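You operate a simulated robot arm through the tools that you are given. There is no shell and no other tool. Be economical: measure what you need, move in short steps, check, and stop when the job is done.

Carry out the task below with a simulated two-armed robot. There is one attempt and no reset: what you move stays moved.

Task
Pick up the scent bottle from the chalkboard side of the table with one hand, pass it to the other hand and put it on the upper shelf under the board. Set down upright: scent bottle.

It is judged by the outcome, as a careful person would: the job done as asked, and still so three seconds after it is handed in. It fails if anything else is knocked over, pushed out of place, dropped, spilled or broken.

Robot
Two 7-joint arms with two-finger parallel grippers on one trunk, on a base that drives. Base frame: it is fixed to the floor where the robot stands at the start and does not move with it; the origin is under the middle of the robot, x ahead of it, y to its left, z up. Lengths are in mm, angles in degrees, forces in N, time in s.
The left shoulder is at the start at [70, 177, 892], the right one opposite. With the tool pointing down near the work surface each hand reaches from about 240 to 720 mm from the robot's upright axis, wherever it stands, measured 20 degrees to its own side. Places, roughly: upper shelf under the board [3100, -1800, 600]. Payload 3.43 kg a hand.
Tool frame (each hand has its own): the origin (TCP) lies between the finger pads and is the grasp point; the fingertips stand 30 mm ahead of it; z points along the fingers, y is the line along which they close. Largest opening 94 mm; finger width 28, thickness 10; the body of the gripper, 50 by 96 mm, starts 55 mm behind the TCP.
Orientation is that of the tool frame in the base frame, as [roll, pitch, yaw] about the fixed x, y, z axes, in that order (R = Rz(yaw) Ry(pitch) Rx(roll)). With the fingers straight down and closing along the base's y, the tool's x points along the base's -x, its y along +y and its z along -z.

Tools
- The arms move only by the tool step_arm. It takes "left_steps", "right_steps" or both (then of equal length, played together; a hand with none holds still); each is a list of rows, each a list of 7 numbers: the closure, from 0 (fully open) to 1 (shut), then the shift along the base's x, y, z in cm, then the turn, a rotation vector about the base's x, y, z in degrees. In form: [[jaw, x, y, z, ax, ay, az], ...]. A call has 1 to 12 rows; each row shifts and turns the commanded pose from where the row before left it. A row lasts 0.2 s, in which the tool goes at most 50 mm and 8.6 degrees; a call with a longer step from one row to the next is refused whole, and so is a gripper value outside its range. A pose out of reach is approached as far as the arm can. The call stops where the force on the tool passes 40 N (or 10 N more than at its start, if that is more) or the arm is blocked; 0.2 s more then pass. The fingers move at their own pace (about 153 mm/s each) and stop on an object; they squeeze with about 25 N. The grip force told is the motor's: it shows also when the fingers shut on nothing. Time passes only in rows, and 0.2 s behind the last, so rows that do not move let the fingers close. It gives the time, the measured TCP pose, the force on the tool (base axes), the opening and the grip force at its end, in the units of the frame above (readings bear some noise), with the torque about the TCP (base axes, N m) and any sound that the robot's microphone picked up.
- Cameras (640 x 400 px; columns grow to the right, rows downward): "scene" is now at [142.7, -13.6, 1234.4]; the picture's right is [-0.15, -0.99, -0.00], its down [-0.36, 0.06, -0.93] and it looks along [0.92, -0.14, -0.36] (base axes); focal length 256 px, centre (320, 200). "left" rides on the left gripper at [76, -14, -102] in its tool frame; the picture's right is [0.18, 0.98, 0.00], its down [-0.75, 0.14, -0.64] and it looks along [-0.63, 0.12, 0.77] (tool axes); focal length 243 px, centre (320, 200). "right" rides on the right gripper at [76, 14, -102] in its tool frame; the picture's right is [-0.18, 0.98, 0.00], its down [-0.75, -0.14, -0.64] and it looks along [-0.63, -0.12, 0.77] (tool axes); focal length 243 px, centre (320, 200). There is no depth. A picture from a camera that has moved, and an enlarged one, comes with that camera's place and axes in the base frame and with its lens.
- snapshot(camera): a new picture of that camera. The clock stands still meanwhile.
- move_column(by): slides the trunk up (or, below 0, down) by that many mm; the arms and the scene camera ride with it, the base frame stays. It gives what a move gives, with no picture.
- roll_base(legs): drives the robot by 1 to 6 legs, each [ahead, turn to the left] in mm and degrees, along the robot's own axes; the way and the turn of a leg run together, so that a leg with both is an arc; at most 1500 mm and 180 degrees a leg. The arms and the cameras ride along, it lands a little off, and it stops where it bumps. It gives what a move gives.
- pan_tilt(pan, tilt): turns the head with the scene camera to pan (to the left, within 86 degrees either way) and tilt (down, from -29 to 69), counted from straight ahead of the robot. It gives what a move gives.
- inspect(camera, box): a new picture of the part [left, top, right, bottom] of that camera's present view, enlarged. The clock stands still meanwhile.
- close_job(): hands the job in; it is judged then, once.

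Go step by step. Nothing tells you exact positions but the pictures and the camera data: compare them with the known pose of the tool, close in by small moves and look again before you grip or let go. The budget is 120 turns and 92 pictures, counting those below and the enlarged ones. Unless the task says otherwise, let go and move clear before handing in, and close with one line.

The tools are called after "Emit:" as name(argument=value, ...) on one line, values as JSON. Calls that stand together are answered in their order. step_arm: Moves the arms, as the interface text tells. Its arguments: {"type":"object","properties":{"left_steps":{"type":"array","items":{"type":"array","items":{"type":"number"}}},"right_steps":{"type":"array","items":{"type":"array","items":{"type":"number"}}}},"required":[]} The other tools are called the same way: move_column (by) slides the trunk up or down; roll_base (legs) drives the base; pan_tilt (pan, tilt) turns the head that bears the scene camera; snapshot (camera) takes a picture; inspect (camera, box) takes an enlarged picture of a part of a camera's view; close_job () hands the job in.

At the start:

```text
time: 0.0
left_eef_pos: [578.6, 115.1, 1042.6]
left_ee_rot: [179.9, 0.0, 180.0]
left_contact_force: [-0.7, 1.1, -0.9]
left_wrist_torque: [0.03, 0.01, -0.02]
left_width: 93.9
left_grip_force: 0.0
right_eef_pos: [508.8, -334.8, 1027.1]
right_ee_rot: [-180.0, 0.0, 180.0]
right_contact_force: [0.1, 0.1, 0.4]
right_wrist_torque: [-0.01, 0.02, 0.01]
right_width: 94.0
right_grip_force: 0.2
trunk travel left (down, up): [-472.0, 368.0]
robot x, y, heading: [0.6, -1.2, 0.0]
head pan, tilt: [-8.7, 21.3]
```

scene: 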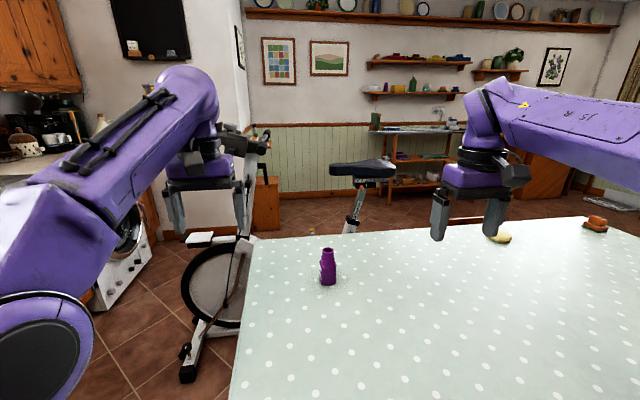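
right: 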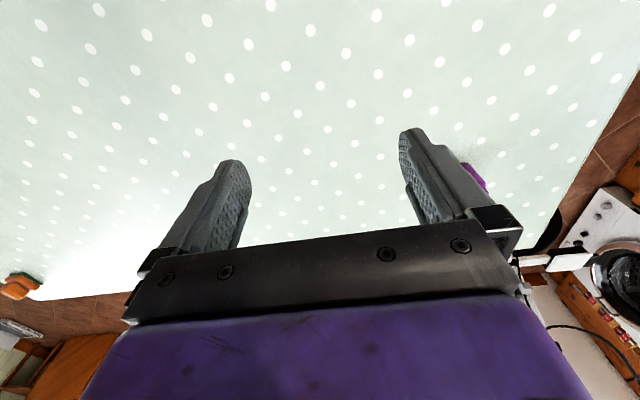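
left: 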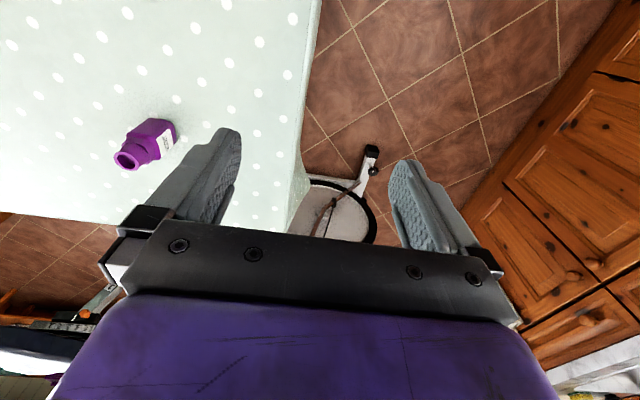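

I see a purple bottle on the table near (706, -120). I'll look closer at it and at the shelf area.

Emit:
inspect(camera="scene", box=[280, 220, 380, 300])

Emit:
inspect(camera="scene", box=[340, 40, 540, 220])

Emit:
inspect(camera="left", box=[80, 90, 240, 190])

```text
5.00 times, centred on (330, 260) of scene
camera zoom: at [142.7, -13.6, 1234.4], right [-0.15, -0.99, 0.0], down [-0.36, 0.06, -0.93], along [0.92, -0.14, -0.36], focal length 1282 px, centre (270, -100)
```

zoom: 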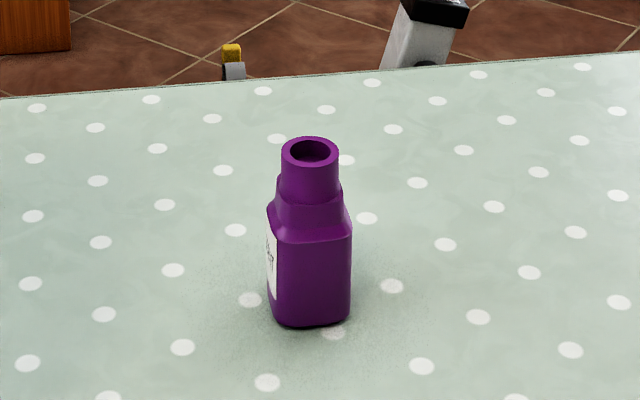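

```text
2.22 times, centred on (440, 130) of scene
camera zoom: at [142.7, -13.6, 1234.4], right [-0.15, -0.99, 0.0], down [-0.36, 0.06, -0.93], along [0.92, -0.14, -0.36], focal length 570 px, centre (53, 356)
```

zoom: 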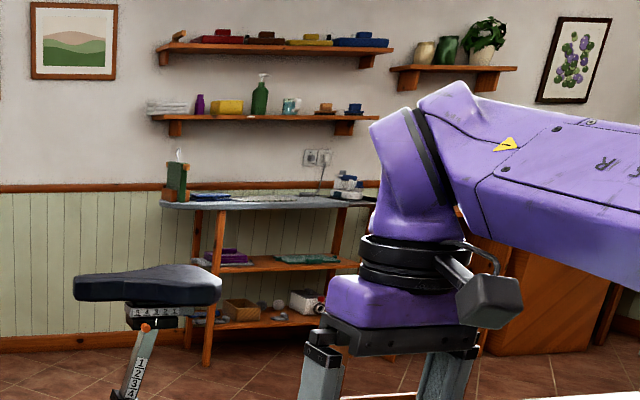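

```text
4.00 times, centred on (160, 140) of left
camera zoom: at [502.7, 101.4, 1145.8], right [-0.18, 0.98, 0.0], down [0.75, 0.14, 0.64], along [0.63, 0.12, -0.77], focal length 970 px, centre (960, 440)
```

zoom: 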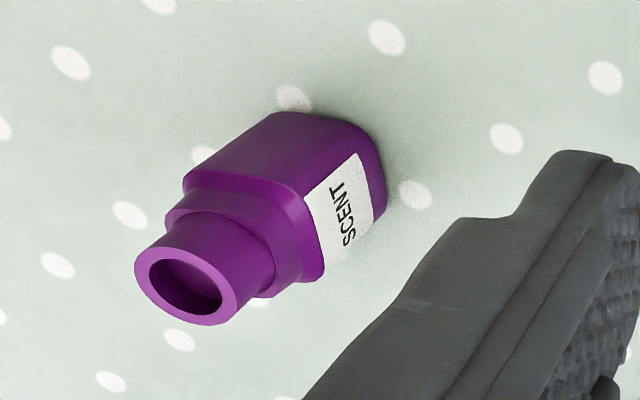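

The bottle is about 100 mm tall and stands near (724, -124). The "board" looks like the ironing board, which has shelves under it. I'll survey the surroundings for driving and the table's near edge.

Emit:
pan_tilt(pan=-60, tilt=25)

Emit:
snapshot(camera="scene")

Emit:
pan_tilt(pan=50, tilt=30)

Emit:
snapshot(camera="scene")

Emit:
pan_tilt(pan=-5, tilt=65)

Emit:
snapshot(camera="scene")

```text
time: 1.2
left_eef_pos: [578.2, 115.9, 1042.2]
left_ee_rot: [-180.0, -0.1, 180.0]
left_contact_force: [-0.5, 0.0, -0.1]
left_wrist_torque: [0.0, 0.02, 0.01]
left_width: 93.9
left_grip_force: 0.1
right_eef_pos: [510.7, -334.5, 1027.6]
right_ee_rot: [180.0, -0.1, -180.0]
right_contact_force: [0.2, -0.7, 0.1]
right_wrist_torque: [0.01, 0.0, 0.0]
right_width: 93.8
right_grip_force: 0.1
trunk travel left (down, up): [-472.0, 368.0]
robot x, y, heading: [1.0, 1.0, 0.0]
head pan, tilt: [-60.0, 25.0]
```

```text
85 pictures are left
camera scene: at [96.9, -79.3, 1228.4], right [-0.87, -0.5, 0.0], down [-0.21, 0.37, -0.91], along [0.45, -0.78, -0.42], focal length 256 px, centre (320, 200)
```

scene: 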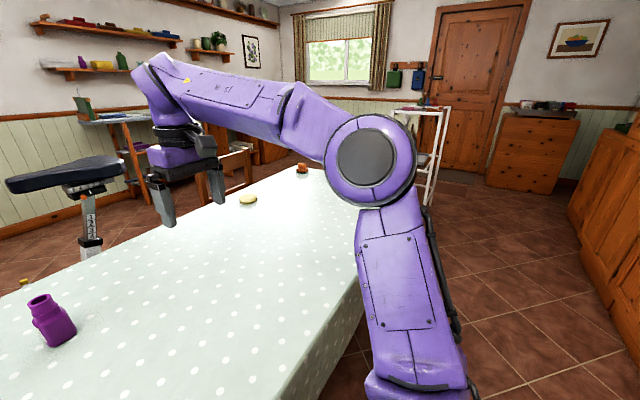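

```text
time: 3.1
left_eef_pos: [578.4, 115.3, 1042.2]
left_ee_rot: [180.0, 0.0, 179.9]
left_contact_force: [0.0, -0.3, -0.1]
left_wrist_torque: [-0.02, 0.02, -0.01]
left_width: 93.9
left_grip_force: 0.2
right_eef_pos: [511.0, -333.6, 1026.7]
right_ee_rot: [180.0, -0.1, 179.9]
right_contact_force: [0.2, 0.4, 0.3]
right_wrist_torque: [-0.01, 0.03, -0.01]
right_width: 94.0
right_grip_force: 0.0
trunk travel left (down, up): [-472.0, 368.0]
robot x, y, heading: [-1.1, 2.0, 0.0]
head pan, tilt: [50.0, 30.0]
```

```text
84 pictures are left
camera scene: at [109.0, 69.7, 1220.5], right [0.77, -0.64, 0.0], down [-0.32, -0.38, -0.87], along [0.56, 0.66, -0.5], focal length 256 px, centre (320, 200)
```

scene: 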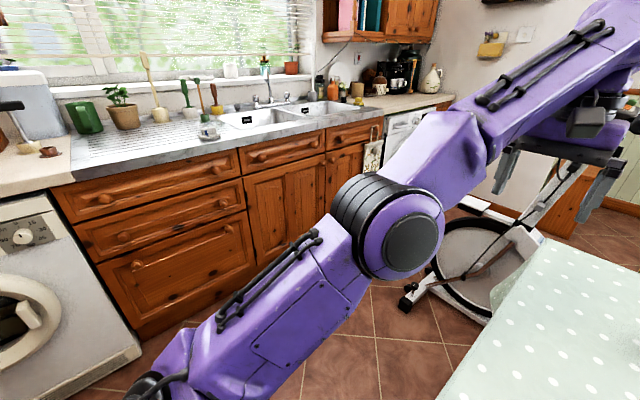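

```text
time: 4.3
left_eef_pos: [578.7, 115.4, 1041.3]
left_ee_rot: [-180.0, 0.0, -180.0]
left_contact_force: [0.3, -0.6, -0.7]
left_wrist_torque: [0.01, -0.02, 0.0]
left_width: 93.8
left_grip_force: 0.1
right_eef_pos: [510.4, -334.1, 1027.6]
right_ee_rot: [179.9, 0.0, -180.0]
right_contact_force: [0.3, 1.2, 0.1]
right_wrist_torque: [-0.03, -0.02, -0.01]
right_width: 93.9
right_grip_force: 0.1
trunk travel left (down, up): [-472.0, 368.0]
robot x, y, heading: [1.4, -2.5, 0.0]
head pan, tilt: [-5.0, 65.0]
```

```text
83 pictures are left
camera scene: at [111.3, -4.7, 1172.8], right [-0.09, -1.0, 0.0], down [-0.9, 0.08, -0.42], along [0.42, -0.04, -0.91], focal length 256 px, centre (320, 200)
```

scene: 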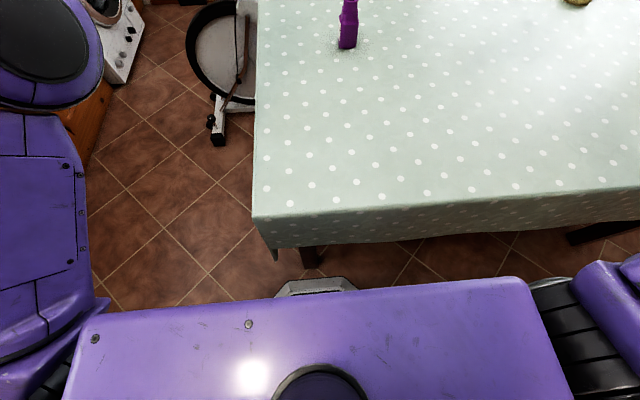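

The table's near edge is at x≈300 and the bottle is at about (720, -125), which is a bit far. I'll roll forward 50 mm, since a table leg rules out more, and raise the trunk for reach. The head will turn back toward the bottle.

Emit:
roll_base(legs=[[50, 0]])

Emit:
move_column(by=80)

Emit:
pan_tilt(pan=-10, tilt=45)

Emit:
snapshot(camera="scene")

```text
time: 5.4
left_eef_pos: [627.1, 115.9, 1041.1]
left_ee_rot: [180.0, -0.1, -179.8]
left_contact_force: [-0.5, 0.6, 1.4]
left_wrist_torque: [-0.02, -0.02, 0.0]
left_width: 93.8
left_grip_force: 0.0
right_eef_pos: [556.8, -334.6, 1026.1]
right_ee_rot: [-179.9, -0.1, 179.9]
right_contact_force: [-0.2, -0.2, -0.2]
right_wrist_torque: [0.04, 0.0, 0.03]
right_width: 93.9
right_grip_force: 0.0
trunk travel left (down, up): [-472.0, 368.0]
robot x, y, heading: [47.3, 1.2, 0.1]
head pan, tilt: [-5.0, 65.0]
stopped in leg 1: the robot was blocked; the commanded pose is now the measured one
```

```text
time: 6.6
left_eef_pos: [627.4, 115.8, 1120.6]
left_ee_rot: [180.0, -0.1, -180.0]
left_contact_force: [0.5, 0.2, -0.3]
left_wrist_torque: [0.03, 0.04, 0.0]
left_width: 93.9
left_grip_force: 0.1
right_eef_pos: [558.5, -333.8, 1106.0]
right_ee_rot: [179.9, -0.1, 180.0]
right_contact_force: [-0.2, 0.7, 0.1]
right_wrist_torque: [0.01, -0.02, -0.01]
right_width: 93.9
right_grip_force: 0.1
trunk travel left (down, up): [-552.0, 288.0]
robot x, y, heading: [47.1, 0.8, 0.1]
head pan, tilt: [-5.0, 65.0]
```

```text
time: 7.4
left_eef_pos: [627.3, 116.1, 1120.6]
left_ee_rot: [180.0, -0.1, -179.8]
left_contact_force: [-0.5, 0.4, -0.7]
left_wrist_torque: [0.01, 0.0, 0.01]
left_width: 93.8
left_grip_force: 0.1
right_eef_pos: [558.0, -334.1, 1106.6]
right_ee_rot: [180.0, -0.2, -179.9]
right_contact_force: [0.1, 0.1, 0.3]
right_wrist_torque: [-0.01, 0.01, -0.03]
right_width: 94.1
right_grip_force: 0.0
trunk travel left (down, up): [-552.0, 288.0]
robot x, y, heading: [51.0, -2.1, -0.3]
head pan, tilt: [-10.0, 45.0]
```

```text
82 pictures are left
camera scene: at [178.3, -13.5, 1277.8], right [-0.17, -0.98, 0.0], down [-0.7, 0.12, -0.71], along [0.7, -0.12, -0.71], focal length 256 px, centre (320, 200)
```

scene: 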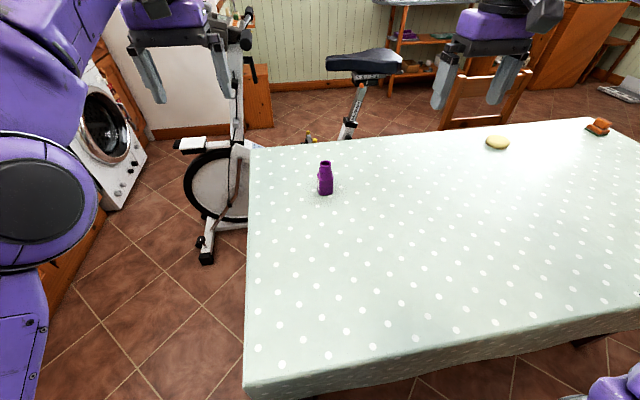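

The base touched at about 50 mm, and the bottle is undisturbed. Next I'll bring the right hand above the bottle and move the left hand aside.

Emit:
step_arm(right_steps=[[0, 2.7, 3.5, -1.5, 0, 0, 0], [0, 2.7, 3.5, -1.5, 0, 0, 0], [0, 2.7, 3.5, -1.5, 0, 0, 0], [0, 2.7, 3.5, -1.5, 0, 0, 0], [0, 2.7, 3.5, -1.5, 0, 0, 0], [0, 2.5, 3.4, -1.5, 0, 0, 0]], left_steps=[[0, -2, 2, 0, 0, 0, 0], [0, -2, 2, 0, 0, 0, 0], [0, -2, 2, 0, 0, 0, 0], [0, -2, 2, 0, 0, 0, 0], [0, -2, 2, 0, 0, 0, 0], [0, 0, 0, 0, 0, 0, 0]])

Emit:
snapshot(camera="right")

Emit:
inspect(camera="scene", box=[240, 80, 400, 220])

```text
time: 8.8
left_eef_pos: [524.8, 218.0, 1119.4]
left_ee_rot: [180.0, -0.1, -179.9]
left_contact_force: [0.0, 0.8, 0.2]
left_wrist_torque: [-0.01, 0.01, 0.0]
left_width: 94.2
left_grip_force: 0.1
right_eef_pos: [677.2, -103.9, 1024.3]
right_ee_rot: [-179.8, 0.0, -180.0]
right_contact_force: [0.3, 0.5, 1.1]
right_wrist_torque: [-0.01, -0.02, 0.03]
right_width: 94.0
right_grip_force: 0.0
right hand out of reach, approached as far as the arm can: row 5, 6
trunk travel left (down, up): [-552.0, 288.0]
robot x, y, heading: [47.3, 2.0, 0.0]
head pan, tilt: [-10.0, 45.0]
```

```text
81 pictures are left
camera right: at [602.0, -90.4, 1127.9], right [0.18, 0.98, 0.0], down [0.75, -0.14, 0.64], along [0.63, -0.12, -0.77], focal length 243 px, centre (320, 200)
```

right: 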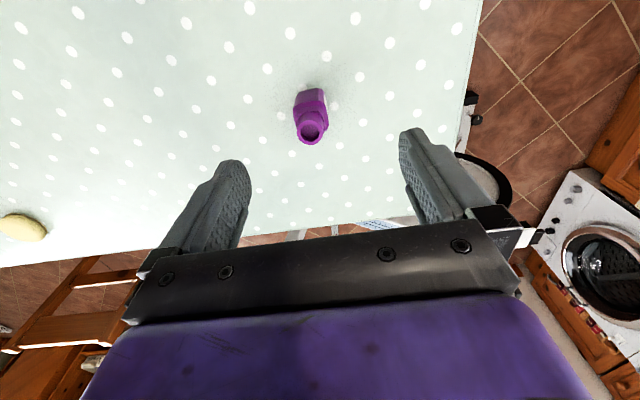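

```text
2.86 times, centred on (320, 150) of scene
camera zoom: at [177.5, -10.7, 1278.0], right [-0.17, -0.98, 0.0], down [-0.7, 0.12, -0.71], along [0.7, -0.12, -0.71], focal length 733 px, centre (320, 343)
```

zoom: 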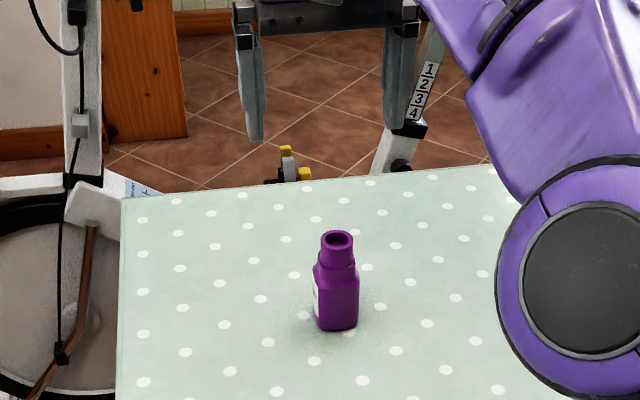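

The bottle axis is at about (720, -123) with its top at z≈860. The arm is at its reach limit while high up, so I'll descend short of the bottle. Then I'll slide in with the fingers straddling the upper ring.

Emit:
step_arm(right_steps=[[0, -1.2, -0.5, -3, 0, 0, 0], [0, -1.2, -0.5, -3, 0, 0, 0], [0, -1.2, -0.5, -3, 0, 0, 0], [0, 0, -0.5, -3, 0, 0, 0], [0, 0, 0, -3, 0, 0, 0], [0, 0, 0, 0, 0, 0, 0]])

Emit:
snapshot(camera="right")

Emit:
snapshot(camera="scene")

```text
time: 10.2
left_eef_pos: [524.2, 216.8, 1120.7]
left_ee_rot: [180.0, 0.0, -179.9]
left_contact_force: [0.2, -0.1, -1.0]
left_wrist_torque: [0.01, -0.03, -0.01]
left_width: 94.0
left_grip_force: 0.1
right_eef_pos: [707.2, -105.6, 933.0]
right_ee_rot: [-179.9, -0.1, -180.0]
right_contact_force: [-0.3, 0.0, 0.1]
right_wrist_torque: [0.01, 0.01, -0.01]
right_width: 94.0
right_grip_force: 0.2
right hand out of reach, approached as far as the arm can: row 1, 2, 3, 4, 5
trunk travel left (down, up): [-552.0, 288.0]
robot x, y, heading: [44.6, 1.2, 0.1]
head pan, tilt: [-10.0, 45.0]
```

```text
79 pictures are left
camera right: at [631.1, -91.0, 1036.6], right [0.18, 0.98, 0.0], down [0.76, -0.14, 0.64], along [0.63, -0.12, -0.77], focal length 243 px, centre (320, 200)
```

right: 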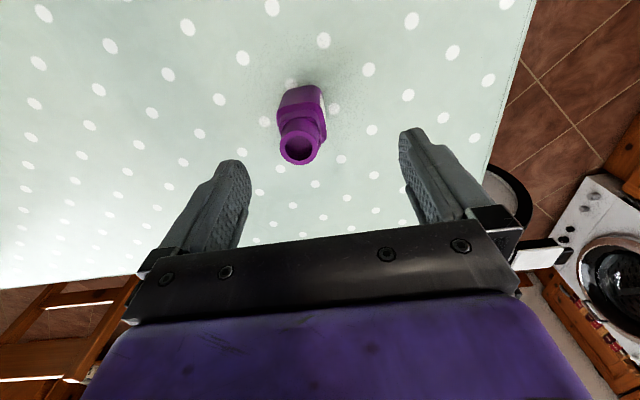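

```text
78 pictures are left
camera scene: at [178.0, -13.3, 1277.9], right [-0.17, -0.98, 0.0], down [-0.7, 0.12, -0.71], along [0.7, -0.12, -0.71], focal length 256 px, centre (320, 200)
```

scene: 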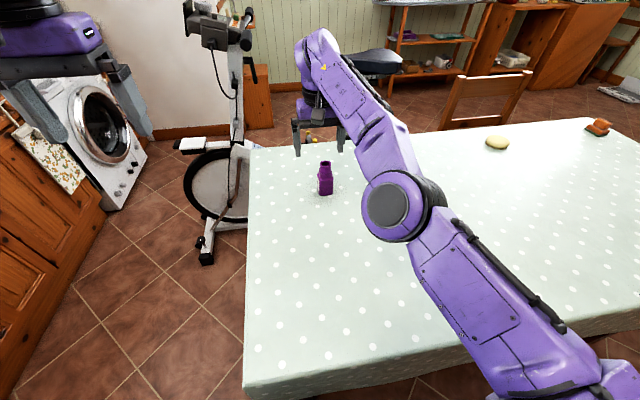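

The arm stopped somewhere other than commanded. I'll let it settle and check the reading.

Emit:
step_arm(right_steps=[[0, 0, 0, 0, 0, 0, 0], [0, 0, 0, 0, 0, 0, 0]])

```text
time: 10.8
left_eef_pos: [525.4, 216.4, 1121.7]
left_ee_rot: [-180.0, -0.1, -179.9]
left_contact_force: [-1.8, -0.6, -1.0]
left_wrist_torque: [0.0, 0.0, 0.0]
left_width: 94.1
left_grip_force: 0.0
right_eef_pos: [707.1, -104.4, 932.8]
right_ee_rot: [-179.8, -0.1, -180.0]
right_contact_force: [0.3, 0.3, 0.1]
right_wrist_torque: [-0.03, -0.03, 0.03]
right_width: 93.6
right_grip_force: 0.1
trunk travel left (down, up): [-552.0, 288.0]
robot x, y, heading: [46.1, 1.2, 0.1]
head pan, tilt: [-10.0, 45.0]
```

Testing with a small move back and down.

Emit:
step_arm(right_steps=[[0, -3, -0.5, 0, 0, 0, 0], [0, -3, -0.5, 0, 0, 0, 0], [0, 0, 0, 0, 0, 0, 0]])

```text
time: 11.6
left_eef_pos: [526.9, 216.1, 1120.8]
left_ee_rot: [180.0, -0.2, -179.8]
left_contact_force: [-0.3, 0.3, 0.3]
left_wrist_torque: [-0.01, -0.03, -0.01]
left_width: 94.0
left_grip_force: 0.1
right_eef_pos: [705.0, -103.4, 936.9]
right_ee_rot: [-180.0, -0.2, -180.0]
right_contact_force: [0.5, -0.1, 0.3]
right_wrist_torque: [-0.01, 0.03, -0.02]
right_width: 93.6
right_grip_force: 0.0
right hand out of reach, approached as far as the arm can: row 1, 2
trunk travel left (down, up): [-552.0, 288.0]
robot x, y, heading: [48.9, -2.5, 0.2]
head pan, tilt: [-10.0, 45.0]
```

Backing out toward the last pose that was reached freely.

Emit:
step_arm(right_steps=[[0, -1, -3, 3, 0, 0, 0], [0, -1, -3, 3, 0, 0, 0], [0, -2, -3, 3, 0, 0, 0], [0, -2, -3, 2, 0, 0, 0], [0, 0, 0, 0, 0, 0, 0]])

```text
time: 12.8
left_eef_pos: [525.4, 217.2, 1121.0]
left_ee_rot: [180.0, -0.3, -179.9]
left_contact_force: [0.4, -0.3, 0.2]
left_wrist_torque: [-0.01, 0.01, 0.01]
left_width: 94.1
left_grip_force: 0.1
right_eef_pos: [677.0, -221.2, 1061.9]
right_ee_rot: [-179.9, -0.2, -180.0]
right_contact_force: [-0.2, 0.3, 0.6]
right_wrist_torque: [-0.02, -0.04, -0.02]
right_width: 94.1
right_grip_force: 0.0
right hand out of reach, approached as far as the arm can: row 1, 2, 3, 4
trunk travel left (down, up): [-552.0, 288.0]
robot x, y, heading: [48.6, -0.4, 0.2]
head pan, tilt: [-10.0, 45.0]
```

Emit:
step_arm(right_steps=[[0, -3, -3, 0, 0, 0, 0], [0, -3, -3, 0, 0, 0, 0], [0, -3, -3, 0, 0, 0, 0], [0, -3, -3, 0, 0, 0, 0], [0, 0, 0, 0, 0, 0, 0]])

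```text
time: 14.0
left_eef_pos: [526.8, 217.9, 1120.6]
left_ee_rot: [179.9, -0.2, 180.0]
left_contact_force: [0.5, -0.4, 0.4]
left_wrist_torque: [-0.02, 0.0, -0.01]
left_width: 94.2
left_grip_force: 0.1
right_eef_pos: [653.8, -346.5, 1091.7]
right_ee_rot: [-179.9, 0.0, -180.0]
right_contact_force: [1.1, 1.0, -0.1]
right_wrist_torque: [0.0, 0.0, 0.0]
right_width: 93.9
right_grip_force: 0.0
right hand out of reach, approached as far as the arm can: row 1, 2, 3, 4
trunk travel left (down, up): [-552.0, 288.0]
robot x, y, heading: [49.9, -4.4, 0.0]
head pan, tilt: [-10.0, 45.0]
```

Emit:
pan_tilt(pan=-25, tilt=25)

Emit:
snapshot(camera="scene")

```text
time: 14.9
left_eef_pos: [525.5, 216.2, 1120.4]
left_ee_rot: [179.9, -0.1, -180.0]
left_contact_force: [-0.2, -0.8, 0.2]
left_wrist_torque: [-0.02, -0.01, 0.0]
left_width: 94.1
left_grip_force: 0.1
right_eef_pos: [652.3, -348.0, 1091.8]
right_ee_rot: [180.0, -0.1, -179.9]
right_contact_force: [0.3, 0.5, -0.1]
right_wrist_torque: [-0.03, 0.0, 0.02]
right_width: 94.0
right_grip_force: 0.1
trunk travel left (down, up): [-552.0, 288.0]
robot x, y, heading: [47.2, 0.8, 0.0]
head pan, tilt: [-25.0, 25.0]
```

```text
77 pictures are left
camera scene: at [181.7, -38.3, 1308.4], right [-0.42, -0.91, 0.0], down [-0.38, 0.18, -0.91], along [0.82, -0.38, -0.42], focal length 256 px, centre (320, 200)
```

scene: 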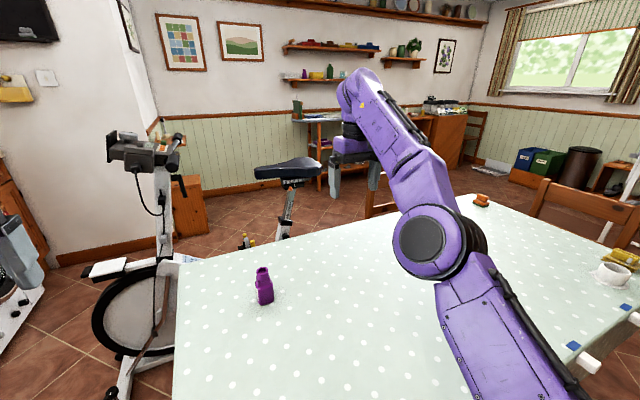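

The right arm has straightened and locked at the elbow. I'll pull it back along the shoulder line.

Emit:
step_arm(right_steps=[[0, -4, 1.2, -2.2, 0, 0, 0], [0, -4, 1.2, -2.2, 0, 0, 0], [0, -4, 1.2, -2.2, 0, 0, 0], [0, -4, 1.2, -2.2, 0, 0, 0]])

```text
time: 15.9
left_eef_pos: [527.0, 216.3, 1121.5]
left_ee_rot: [-180.0, -0.1, -180.0]
left_contact_force: [0.0, 0.4, -0.4]
left_wrist_torque: [0.02, 0.01, 0.02]
left_width: 94.0
left_grip_force: 0.0
right_eef_pos: [655.9, -345.5, 1084.1]
right_ee_rot: [180.0, -0.1, -180.0]
right_contact_force: [0.2, -0.4, 0.2]
right_wrist_torque: [-0.02, -0.02, 0.02]
right_width: 93.9
right_grip_force: 0.0
right hand out of reach, approached as far as the arm can: row 1, 2, 3, 4
trunk travel left (down, up): [-552.0, 288.0]
robot x, y, heading: [46.2, -1.9, -0.2]
head pan, tilt: [-25.0, 25.0]
```

Emit:
step_arm(right_steps=[[0, 0, 0, 0, 0, 0, -8], [0, 0, 0, 0, 0, 0, -8], [0, 0, 0, 0, 0, 0, -8]])

Emit:
step_arm(right_steps=[[0, -2, 0, 0, 0, 0, 0]])

Emit:
step_arm(right_steps=[[0, 0, 0, 4, 0, 0, 0], [0, 0, 0, 4, 0, 0, 0]])

Emit:
step_arm(right_steps=[[0, 0, 0, 0, 0, -8, 0], [0, 0, 0, 0, 0, -8, 0], [0, 0, 0, 0, 0, -8, 0]])

```text
time: 16.7
left_eef_pos: [527.2, 216.6, 1121.0]
left_ee_rot: [180.0, -0.2, -179.9]
left_contact_force: [-0.6, -0.2, 0.5]
left_wrist_torque: [-0.03, 0.02, -0.03]
left_width: 94.2
left_grip_force: 0.1
right_eef_pos: [654.7, -347.5, 1084.7]
right_ee_rot: [180.0, -0.1, 156.0]
right_contact_force: [0.4, -1.4, 0.4]
right_wrist_torque: [0.0, -0.01, 0.02]
right_width: 94.0
right_grip_force: 0.2
trunk travel left (down, up): [-552.0, 288.0]
robot x, y, heading: [51.0, -0.0, 0.2]
head pan, tilt: [-25.0, 25.0]
```

```text
time: 17.1
left_eef_pos: [525.5, 216.0, 1120.6]
left_ee_rot: [-180.0, -0.1, -179.9]
left_contact_force: [0.0, -0.1, 0.1]
left_wrist_torque: [0.0, -0.03, 0.0]
left_width: 94.0
left_grip_force: 0.0
right_eef_pos: [653.5, -348.1, 1086.9]
right_ee_rot: [179.9, -0.1, 156.1]
right_contact_force: [0.5, -0.1, -0.1]
right_wrist_torque: [0.01, 0.0, 0.0]
right_width: 93.9
right_grip_force: 0.1
right hand out of reach, approached as far as the arm can: row 1
trunk travel left (down, up): [-552.0, 288.0]
robot x, y, heading: [47.0, -2.8, 0.0]
head pan, tilt: [-25.0, 25.0]
```

```text
time: 17.7
left_eef_pos: [526.8, 216.0, 1120.7]
left_ee_rot: [180.0, -0.1, -179.9]
left_contact_force: [0.3, 0.0, 0.4]
left_wrist_torque: [-0.02, -0.01, 0.03]
left_width: 94.1
left_grip_force: 0.0
right_eef_pos: [655.7, -348.5, 1086.4]
right_ee_rot: [-179.9, -0.1, 155.9]
right_contact_force: [0.2, -1.3, 0.7]
right_wrist_torque: [-0.03, 0.0, 0.01]
right_width: 93.7
right_grip_force: 0.1
right hand out of reach, approached as far as the arm can: row 1, 2
trunk travel left (down, up): [-552.0, 288.0]
robot x, y, heading: [42.9, 0.1, -0.2]
head pan, tilt: [-25.0, 25.0]
```

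```text
time: 18.5
left_eef_pos: [525.8, 216.6, 1120.5]
left_ee_rot: [180.0, -0.1, -179.9]
left_contact_force: [-0.4, -0.2, 0.1]
left_wrist_torque: [-0.02, 0.03, 0.02]
left_width: 94.1
left_grip_force: 0.1
right_eef_pos: [715.4, -361.9, 1123.6]
right_ee_rot: [169.6, 21.7, 154.1]
right_contact_force: [0.9, 0.2, 0.5]
right_wrist_torque: [-0.01, 0.01, -0.02]
right_width: 94.0
right_grip_force: 0.0
right hand out of reach, approached as far as the arm can: row 1, 2, 3
trunk travel left (down, up): [-552.0, 288.0]
robot x, y, heading: [41.9, -0.8, -0.2]
head pan, tilt: [-25.0, 25.0]
```

Emit:
step_arm(right_steps=[[0, 0, 0, 0, 0, 8, 0], [0, 0, 0, 0, 0, 8, 0], [0, 0, 0, 0, 0, 8, 0], [0, -2, 2, -4, 0, 0, 0], [0, -2, 2, -4, 0, 0, 0], [0, -2, 2, -4, 0, 0, 0], [0, -2, 2, -4, 0, 0, 0], [0, -4, 2, 0, 0, 0, 0]])

Emit:
step_arm(right_steps=[[0, -4, 0, 0, 0, 0, 0], [0, -4, 0, 0, 0, 0, 0]])

Emit:
snapshot(camera="scene")

```text
time: 20.3
left_eef_pos: [525.7, 216.9, 1120.8]
left_ee_rot: [-180.0, 0.0, 179.9]
left_contact_force: [0.3, 1.0, 0.1]
left_wrist_torque: [0.0, -0.01, -0.03]
left_width: 94.1
left_grip_force: 0.2
right_eef_pos: [697.4, -235.5, 1043.5]
right_ee_rot: [178.5, 3.5, 156.1]
right_contact_force: [0.1, -0.7, -0.4]
right_wrist_torque: [0.01, 0.01, 0.0]
right_width: 94.1
right_grip_force: 0.1
right hand out of reach, approached as far as the arm can: row 1, 2, 3, 4, 5, 6, 7, 8
trunk travel left (down, up): [-552.0, 288.0]
robot x, y, heading: [47.6, -1.4, 0.1]
head pan, tilt: [-25.0, 25.0]
```

```text
time: 20.9
left_eef_pos: [526.4, 217.2, 1121.5]
left_ee_rot: [-180.0, -0.2, -179.9]
left_contact_force: [1.3, -0.7, 0.0]
left_wrist_torque: [0.02, 0.01, 0.03]
left_width: 93.8
left_grip_force: 0.1
right_eef_pos: [690.5, -235.4, 1059.8]
right_ee_rot: [178.4, 3.5, 156.0]
right_contact_force: [-0.4, 0.1, 0.1]
right_wrist_torque: [-0.01, 0.0, -0.02]
right_width: 94.1
right_grip_force: 0.1
right hand out of reach, approached as far as the arm can: row 1, 2
trunk travel left (down, up): [-552.0, 288.0]
robot x, y, heading: [48.0, -1.5, 0.1]
head pan, tilt: [-25.0, 25.0]
```

```text
76 pictures are left
camera scene: at [181.9, -38.5, 1308.4], right [-0.42, -0.91, 0.0], down [-0.38, 0.18, -0.91], along [0.82, -0.38, -0.42], focal length 256 px, centre (320, 200)
```

scene: 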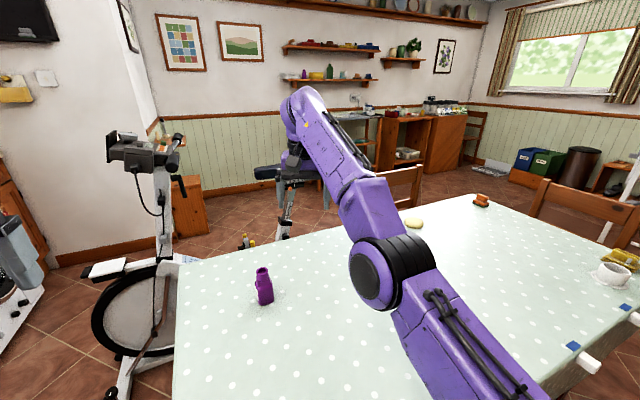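

Emit:
step_arm(right_steps=[[0, -2, 0, 4, 0, 0, 0], [0, -2, 0, 4, 0, 0, 0], [0, -2, 0, 4, 0, 0, 0], [0, -2, 0, 4, 0, 0, 0], [0, -4, 0, 0, 0, 0, 0], [0, -4, 0, 0, 0, 0, 0]])

Emit:
step_arm(right_steps=[[0, 0, -4, 0, 0, 0, 0], [0, 0, -4, 0, 0, 0, 0], [0, 0, -4, 0, 0, 0, 0], [0, -3, -3, 0, 0, 0, 0], [0, -4, 0, 0, 0, 0, 0], [0, -4, 0, 0, 0, 0, 0]])

```text
time: 22.3
left_eef_pos: [526.5, 219.9, 1119.7]
left_ee_rot: [-179.9, -0.1, -179.9]
left_contact_force: [-0.2, 0.3, 0.3]
left_wrist_torque: [-0.07, 0.01, -0.02]
left_width: 94.2
left_grip_force: 0.1
right_eef_pos: [542.2, -242.1, 1164.8]
right_ee_rot: [178.5, 3.7, 156.0]
right_contact_force: [-0.5, 0.4, -0.2]
right_wrist_torque: [-0.03, -0.04, -0.01]
right_width: 94.2
right_grip_force: 0.1
right hand out of reach, approached as far as the arm can: row 2, 3, 4
trunk travel left (down, up): [-552.0, 288.0]
robot x, y, heading: [47.3, 2.5, 0.1]
head pan, tilt: [-25.0, 25.0]
```

```text
time: 23.7
left_eef_pos: [525.4, 217.2, 1121.0]
left_ee_rot: [-179.9, 0.0, -179.9]
left_contact_force: [0.2, 0.2, 0.1]
left_wrist_torque: [-0.01, 0.0, 0.01]
left_width: 94.0
left_grip_force: 0.1
right_eef_pos: [447.8, -386.3, 1155.9]
right_ee_rot: [178.3, 3.6, 156.0]
right_contact_force: [-0.6, 0.0, -0.5]
right_wrist_torque: [0.01, 0.01, -0.01]
right_width: 93.9
right_grip_force: 0.1
right hand out of reach, approached as far as the arm can: row 6
trunk travel left (down, up): [-552.0, 288.0]
robot x, y, heading: [46.6, -1.8, -0.0]
head pan, tilt: [-25.0, 25.0]
```

The arm is free again. I'll go to a staging pose short of the bottle with the fingers tilted 30° forward, which keeps the elbow bent.

Emit:
step_arm(right_steps=[[0, 1.7, 2.6, -2.6, 0, 0, 8], [0, 1.7, 2.6, -2.6, 0, 0, 8], [0, 1.7, 2.6, -2.6, 0, 0, 8], [0, 1.7, 2.6, -2.6, 0, -6.6, 0], [0, 1.7, 2.6, -2.6, 0, -6.6, 0], [0, 1.7, 2.6, -2.6, 0, -6.6, 0], [0, 1.7, 2.6, -2.6, 0, -6.6, 0], [0, 1.7, 2.6, -2.6, -1.6, 0, 0], [0, 1.7, 2.7, -2.6, 0, 0, 0], [0, 1.7, 2.7, -2.2, 0, 0, 0], [0, 0, 0, 0, 0, 0, 0]])

Emit:
snapshot(camera="right")

```text
time: 26.1
left_eef_pos: [525.8, 214.8, 1120.9]
left_ee_rot: [-180.0, -0.1, -179.9]
left_contact_force: [-0.5, -0.5, 0.4]
left_wrist_torque: [0.03, -0.01, 0.0]
left_width: 94.0
left_grip_force: 0.0
right_eef_pos: [620.1, -127.9, 898.7]
right_ee_rot: [-179.8, 30.0, -179.2]
right_contact_force: [-0.5, -0.5, 0.6]
right_wrist_torque: [0.01, -0.03, -0.05]
right_width: 93.8
right_grip_force: 0.0
trunk travel left (down, up): [-552.0, 288.0]
robot x, y, heading: [45.6, 2.1, 0.2]
head pan, tilt: [-25.0, 25.0]
```

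```text
75 pictures are left
camera right: at [503.2, -116.4, 950.6], right [0.15, 0.99, 0.09], down [0.33, -0.13, 0.93], along [0.93, -0.11, -0.35], focal length 243 px, centre (320, 200)
```

right: 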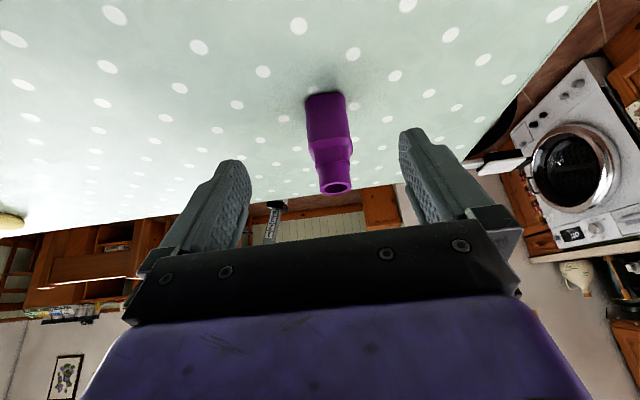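

The bottle axis is confirmed at about (718, -125). I'll descend to z≈857 and slide forward so the fingers straddle the ring.

Emit:
step_arm(right_steps=[[0, 0, 0.1, -2.1, 0, 0, 0], [0, 0, 0.1, -2.1, 0, 0, 0], [0, 2, 0.1, 0, 0, 0, 0], [0, 2, 0, 0, 0, 0, 0], [0, 2, 0, 0, 0, 0, 0], [0, 2, 0, 0, 0, 0, 0], [0, 0.8, 0, 0, 0, 0, 0], [0, 0, 0, 0, 0, 0, 0]])

Emit:
snapshot(camera="right")

Emit:
pan_tilt(pan=-12, tilt=35)

Emit:
inspect(camera="scene", box=[240, 120, 400, 220])

```text
time: 27.9
left_eef_pos: [525.9, 217.6, 1120.6]
left_ee_rot: [180.0, -0.2, -179.9]
left_contact_force: [-0.3, -0.3, -0.3]
left_wrist_torque: [0.03, -0.03, 0.04]
left_width: 94.2
left_grip_force: 0.1
right_eef_pos: [707.3, -125.1, 859.1]
right_ee_rot: [-179.9, 29.9, -179.0]
right_contact_force: [0.6, -0.4, 0.0]
right_wrist_torque: [0.01, 0.04, 0.0]
right_width: 94.1
right_grip_force: 0.0
trunk travel left (down, up): [-552.0, 288.0]
robot x, y, heading: [45.4, -1.8, 0.1]
head pan, tilt: [-25.0, 25.0]
```

```text
74 pictures are left
camera right: at [590.3, -112.4, 909.1], right [0.15, 0.99, 0.09], down [0.33, -0.13, 0.93], along [0.93, -0.11, -0.35], focal length 243 px, centre (320, 200)
```

right: 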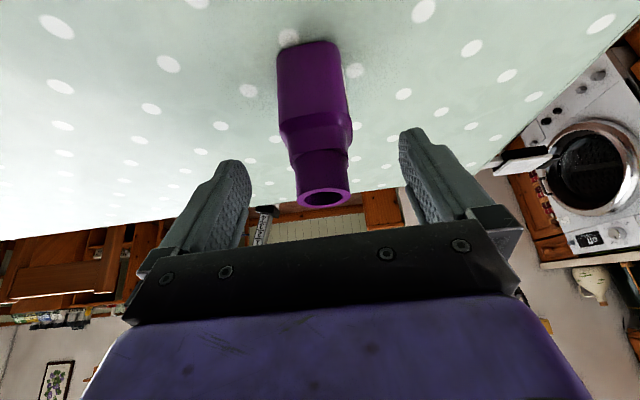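

```text
time: 28.6
left_eef_pos: [526.4, 216.9, 1121.1]
left_ee_rot: [179.9, -0.1, -179.9]
left_contact_force: [0.5, -0.1, -0.1]
left_wrist_torque: [-0.01, 0.01, 0.02]
left_width: 94.0
left_grip_force: 0.1
right_eef_pos: [707.2, -124.0, 858.5]
right_ee_rot: [-179.8, 30.0, -179.1]
right_contact_force: [0.1, 0.7, -0.2]
right_wrist_torque: [0.03, -0.01, -0.01]
right_width: 94.0
right_grip_force: 0.0
trunk travel left (down, up): [-552.0, 288.0]
robot x, y, heading: [47.1, 0.6, 0.2]
head pan, tilt: [-12.0, 35.0]
```

```text
4.00 times, centred on (320, 170) of scene
camera zoom: at [184.4, -17.7, 1292.7], right [-0.21, -0.98, 0.0], down [-0.56, 0.12, -0.82], along [0.8, -0.17, -0.57], focal length 1026 px, centre (320, 320)
```

zoom: 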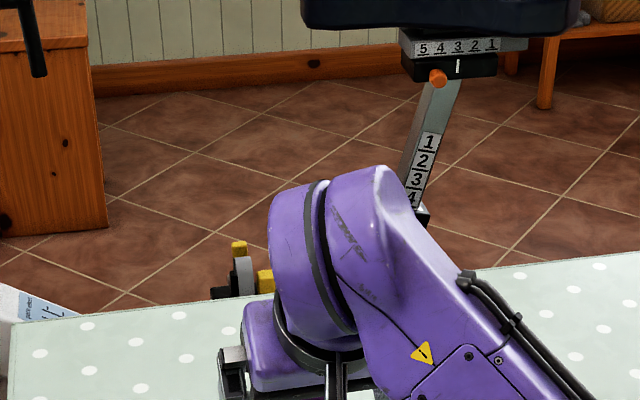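

Emit:
inspect(camera="right", box=[220, 100, 420, 225])

```text
3.20 times, centred on (320, 162) of right
camera zoom: at [590.1, -112.4, 909.0], right [0.15, 0.99, 0.09], down [0.33, -0.13, 0.93], along [0.93, -0.11, -0.35], focal length 776 px, centre (320, 320)
```

zoom: 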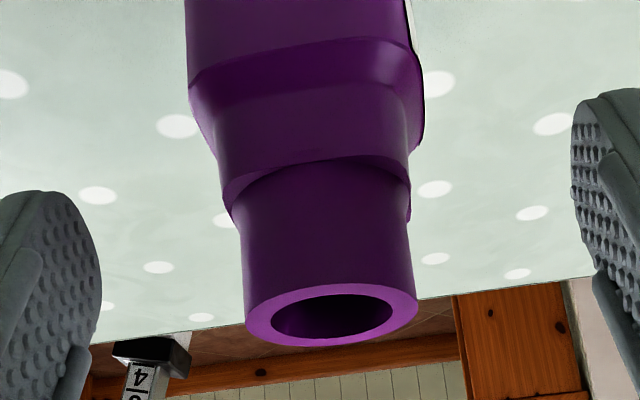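

The fingertips sit at ring height, with the bottle centred between them. I'll lower 1.5 mm and close.

Emit:
step_arm(right_steps=[[0, 0, 0, -0.15, 0, 0, 0], [0.3, 0, 0, 0, 0, 0, 0], [0.5, 0, 0, 0, 0, 0, 0], [0.7, 0, 0, 0, 0, 0, 0], [1, 0, 0, 0, 0, 0, 0], [1, 0, 0, 0, 0, 0, 0], [1, 0, 0, 0, 0, 0, 0]])

Emit:
snapshot(camera="right")

```text
time: 30.2
left_eef_pos: [527.0, 217.8, 1120.1]
left_ee_rot: [179.9, -0.1, -179.8]
left_contact_force: [-0.2, -0.3, -0.8]
left_wrist_torque: [0.03, -0.04, -0.03]
left_width: 93.8
left_grip_force: 0.1
right_eef_pos: [707.3, -123.6, 857.3]
right_ee_rot: [-179.8, 29.9, -179.1]
right_contact_force: [0.3, -0.2, -0.2]
right_wrist_torque: [0.03, -0.02, 0.04]
right_width: 40.3
right_grip_force: 25.1
trunk travel left (down, up): [-552.0, 288.0]
robot x, y, heading: [49.9, 2.2, -0.1]
head pan, tilt: [-12.0, 35.0]
```

```text
71 pictures are left
camera right: at [590.3, -112.1, 907.3], right [0.15, 0.99, 0.09], down [0.33, -0.13, 0.93], along [0.93, -0.11, -0.35], focal length 243 px, centre (320, 200)
```

right: 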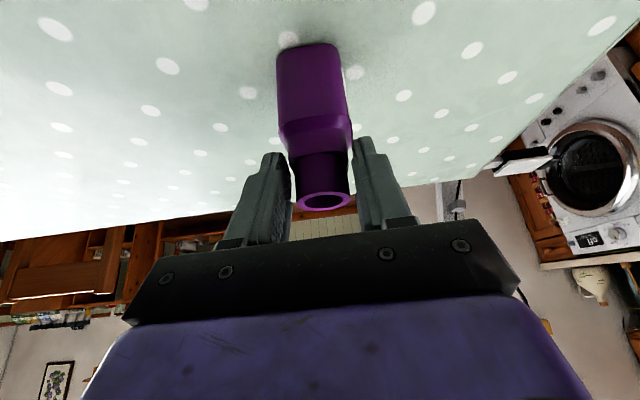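

The jaws hold the ring at 40 mm. I'll lift slowly and check.

Emit:
step_arm(right_steps=[[1, 0, 0, 1, 0, 0, 0], [1, 0, 0, 1, 0, 0, 0], [1, 0, 0, 2, 0, 0, 0], [1, 0, 0, 2, 0, 0, 0], [1, -2, 0, 2, 0, 0, 0], [1, 0, 0, 0, 0, 0, 0]])

Emit:
snapshot(camera="right")

```text
time: 31.6
left_eef_pos: [526.9, 217.6, 1120.4]
left_ee_rot: [-180.0, -0.2, -179.9]
left_contact_force: [-0.1, -0.1, 0.1]
left_wrist_torque: [-0.02, 0.07, -0.01]
left_width: 94.5
left_grip_force: 0.1
right_eef_pos: [689.9, -123.5, 934.9]
right_ee_rot: [-179.8, 29.9, -179.1]
right_contact_force: [0.6, -0.4, -1.0]
right_wrist_torque: [0.01, 0.02, 0.01]
right_width: 39.8
right_grip_force: 24.7
trunk travel left (down, up): [-552.0, 288.0]
robot x, y, heading: [46.3, -0.3, -0.0]
head pan, tilt: [-12.0, 35.0]
```

```text
70 pictures are left
camera right: at [572.0, -111.3, 985.7], right [0.15, 0.99, 0.09], down [0.33, -0.13, 0.93], along [0.93, -0.11, -0.35], focal length 243 px, centre (320, 200)
```

right: 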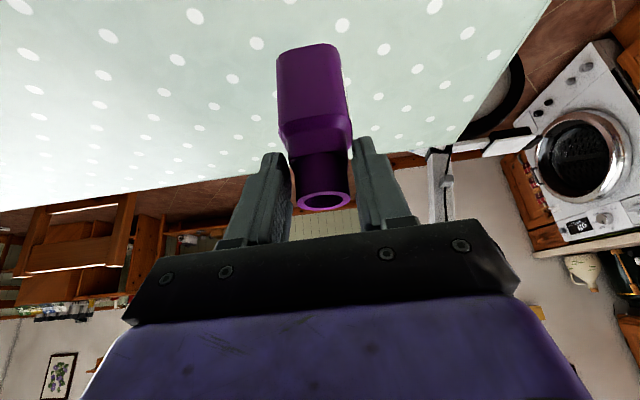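

The bottle is held securely, with its base about 97 mm below the right TCP. For the handover I'll bring the right hand to the middle with yaw +30. The left hand will turn to yaw -60 and then tilt 60°, so it can take the body from the side under the right fingers.

Emit:
step_arm(right_steps=[[1, -2.0, 1.0, 1.0, 0, 0, 3.75], [1, -2.0, 1.0, 1.0, 0, 0, 3.75], [1, -2.0, 1.0, 1.0, 0, 0, 3.75], [1, -2.0, 1.0, 1.0, 0, 0, 3.75], [1, -2.0, 1.0, 1.0, 0, 0, 3.75], [1, -2.0, 1.0, 1.0, 0, 0, 3.75], [1, -2.0, 0.9, 1.1, 0, 0, 3.75], [1, -1.95, 0.9, 1.1, 0, 0, 3.75]], left_steps=[[0, -0.3, 0, 0, 0, 0, -7.5], [0, -0.3, 0, 0, 0, 0, -7.5], [0, -0.3, 0, 0, 0, 0, -7.5], [0, -0.3, 0, 0, 0, 0, -7.5], [0, -0.3, 0, 0, 0, 0, -7.5], [0, -0.3, 0, 0, 0, 0, -7.5], [0, -0.3, 0, 0, 0, 0, -7.5], [0, -0.3, 0, 0, 0, 0, -7.5]])

Emit:
step_arm(left_steps=[[0, 0, -0.5, -0.8, -6.5, -3.75, 0], [0, 0, -0.5, -0.8, -6.5, -3.75, 0], [0, 0, -0.5, -0.8, -6.5, -3.75, 0], [0, 0, -0.5, -0.8, -6.5, -3.75, 0], [0, 0, -0.5, -0.8, -6.5, -3.75, 0], [0, 0, -0.5, -0.8, -6.5, -3.75, 0], [0, 0, -0.5, -0.8, -6.5, -3.75, 0], [0, 0, -0.5, -0.8, -6.5, -3.75, 0], [0, 0, 0, 0, 0, 0, 0]])

Emit:
snapshot(camera="scene")

Emit:
snapshot(camera="left")

```text
time: 33.4
left_eef_pos: [501.9, 216.6, 1120.7]
left_ee_rot: [-180.0, -0.1, 119.9]
left_contact_force: [0.6, -0.7, 0.8]
left_wrist_torque: [-0.01, 0.0, -0.01]
left_width: 94.1
left_grip_force: 0.1
right_eef_pos: [530.1, -44.8, 1016.3]
right_ee_rot: [-179.7, 30.0, -149.1]
right_contact_force: [0.4, 0.1, -2.2]
right_wrist_torque: [-0.03, -0.01, 0.03]
right_width: 40.4
right_grip_force: 25.2
trunk travel left (down, up): [-552.0, 288.0]
robot x, y, heading: [52.3, 3.9, -0.1]
head pan, tilt: [-12.0, 35.0]
```

```text
time: 35.4
left_eef_pos: [501.9, 175.7, 1056.5]
left_ee_rot: [-179.9, 60.1, 120.1]
left_contact_force: [-0.2, 0.1, -0.3]
left_wrist_torque: [0.01, 0.0, 0.03]
left_width: 94.4
left_grip_force: 0.0
right_eef_pos: [530.0, -45.7, 1016.5]
right_ee_rot: [-179.7, 30.0, -149.2]
right_contact_force: [-0.2, -0.1, -1.8]
right_wrist_torque: [0.02, 0.05, 0.0]
right_width: 40.0
right_grip_force: 25.3
trunk travel left (down, up): [-552.0, 288.0]
robot x, y, heading: [48.5, 0.0, -0.1]
head pan, tilt: [-12.0, 35.0]
```

```text
69 pictures are left
camera scene: at [184.6, -18.1, 1292.6], right [-0.21, -0.98, 0.0], down [-0.56, 0.12, -0.82], along [0.8, -0.17, -0.57], focal length 256 px, centre (320, 200)
```

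scene: 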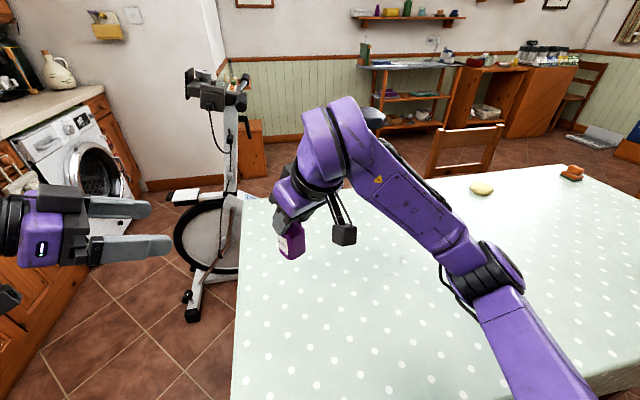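

```text
68 pictures are left
camera left: at [426.6, 278.2, 1043.3], right [0.8, 0.57, -0.16], down [0.03, 0.23, 0.97], along [0.59, -0.79, 0.16], focal length 243 px, centre (320, 200)
```

left: 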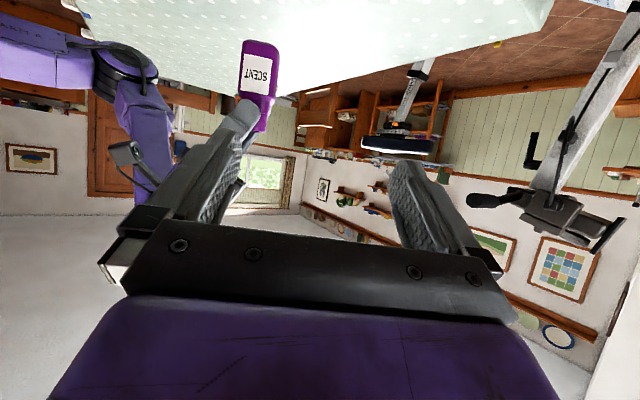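

The left camera confirms the bottle's base at about (537, -40, 917). I'll move the left hand to the pre-approach point.

Emit:
step_arm(left_steps=[[0, -0.4, -3.1, -1.2, 0, 0, 0], [0, -0.4, -3.1, -1.2, 0, 0, 0], [0, -0.4, -3.1, -1.2, 0, 0, 0], [0, -0.4, -3.0, -1.0, 0, 0, 0], [0, 0, 0, 0, 0, 0, 0]])

Emit:
snapshot(camera="left")

Emit:
snapshot(camera="scene")

```text
time: 36.6
left_eef_pos: [486.3, 55.9, 1009.2]
left_ee_rot: [-179.8, 59.9, 120.3]
left_contact_force: [-0.4, 0.1, 0.6]
left_wrist_torque: [0.01, 0.0, -0.03]
left_width: 93.9
left_grip_force: 0.0
right_eef_pos: [530.2, -43.1, 1016.4]
right_ee_rot: [-179.6, 30.0, -149.1]
right_contact_force: [-0.5, -0.4, -2.0]
right_wrist_torque: [-0.02, 0.02, 0.0]
right_width: 39.7
right_grip_force: 25.4
trunk travel left (down, up): [-552.0, 288.0]
robot x, y, heading: [48.0, -1.8, -0.1]
head pan, tilt: [-12.0, 35.0]
```

```text
67 pictures are left
camera left: at [410.3, 159.0, 996.8], right [0.8, 0.57, -0.16], down [0.03, 0.23, 0.97], along [0.59, -0.79, 0.16], focal length 243 px, centre (320, 200)
```

left: 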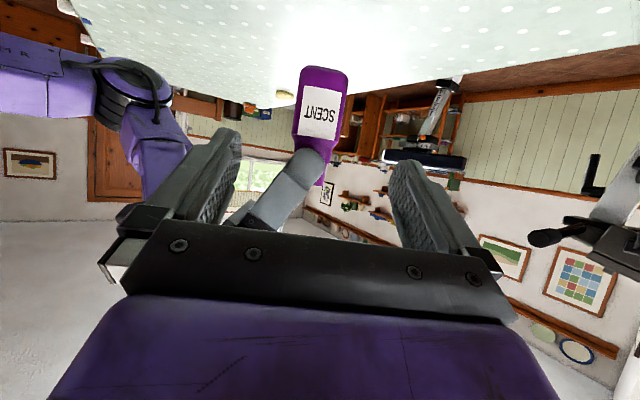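

```text
66 pictures are left
camera scene: at [184.5, -16.6, 1292.7], right [-0.21, -0.98, 0.0], down [-0.56, 0.12, -0.82], along [0.8, -0.17, -0.57], focal length 256 px, centre (320, 200)
```

scene: 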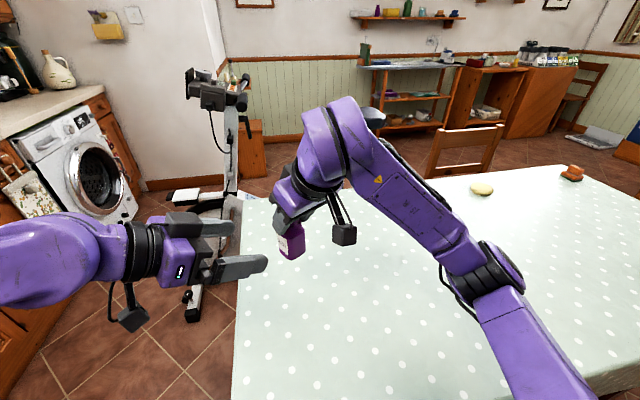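

The bottle is centred between the left fingers. I'll advance most of the way and look.

Emit:
step_arm(left_steps=[[0, 1.0, -1.8, -1.15, 0, 0, 0], [0, 1.0, -1.8, -1.15, 0, 0, 0], [0, 1.0, -1.8, -1.15, 0, 0, 0], [0, 0.9, -1.6, -1.05, 0, 0, 0], [0, 0, 0, 0, 0, 0, 0]])

Emit:
snapshot(camera="left")

Emit:
inspect(camera="scene", box=[200, 160, 360, 280])

```text
time: 37.8
left_eef_pos: [525.2, -15.7, 966.1]
left_ee_rot: [-179.8, 59.9, 120.2]
left_contact_force: [-0.1, -0.3, 0.0]
left_wrist_torque: [-0.01, 0.0, -0.02]
left_width: 94.2
left_grip_force: 0.1
right_eef_pos: [528.9, -44.1, 1016.3]
right_ee_rot: [-179.8, 29.9, -149.2]
right_contact_force: [0.8, -0.2, -1.5]
right_wrist_torque: [-0.01, 0.03, 0.03]
right_width: 39.7
right_grip_force: 25.8
trunk travel left (down, up): [-552.0, 288.0]
robot x, y, heading: [48.1, -1.1, 0.0]
head pan, tilt: [-12.0, 35.0]
```

```text
65 pictures are left
camera left: at [448.8, 86.8, 952.2], right [0.8, 0.57, -0.16], down [0.03, 0.23, 0.97], along [0.59, -0.79, 0.16], focal length 243 px, centre (320, 200)
```

left: 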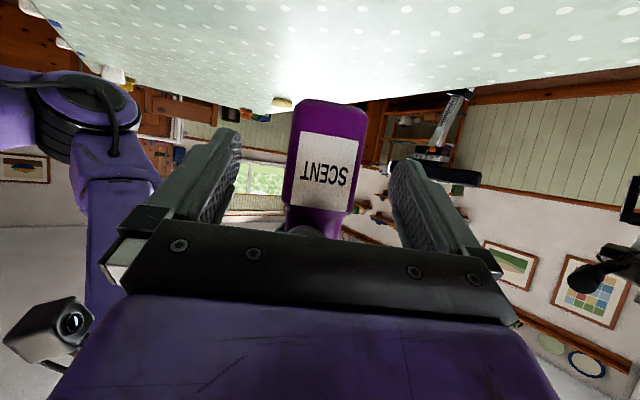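

```text
3.33 times, centred on (280, 220) of scene
camera zoom: at [184.2, -17.1, 1292.7], right [-0.21, -0.98, 0.0], down [-0.56, 0.12, -0.82], along [0.8, -0.17, -0.57], focal length 855 px, centre (453, 133)
```

zoom: 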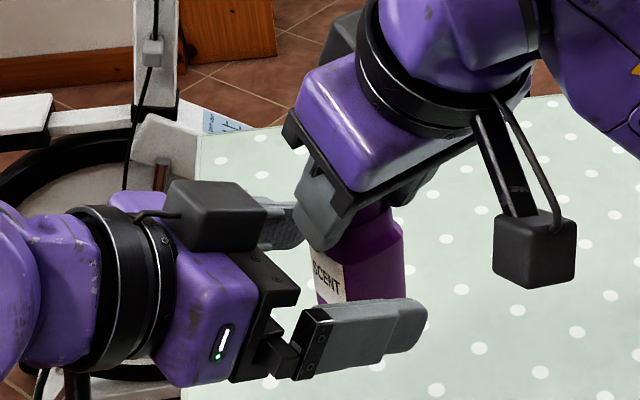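

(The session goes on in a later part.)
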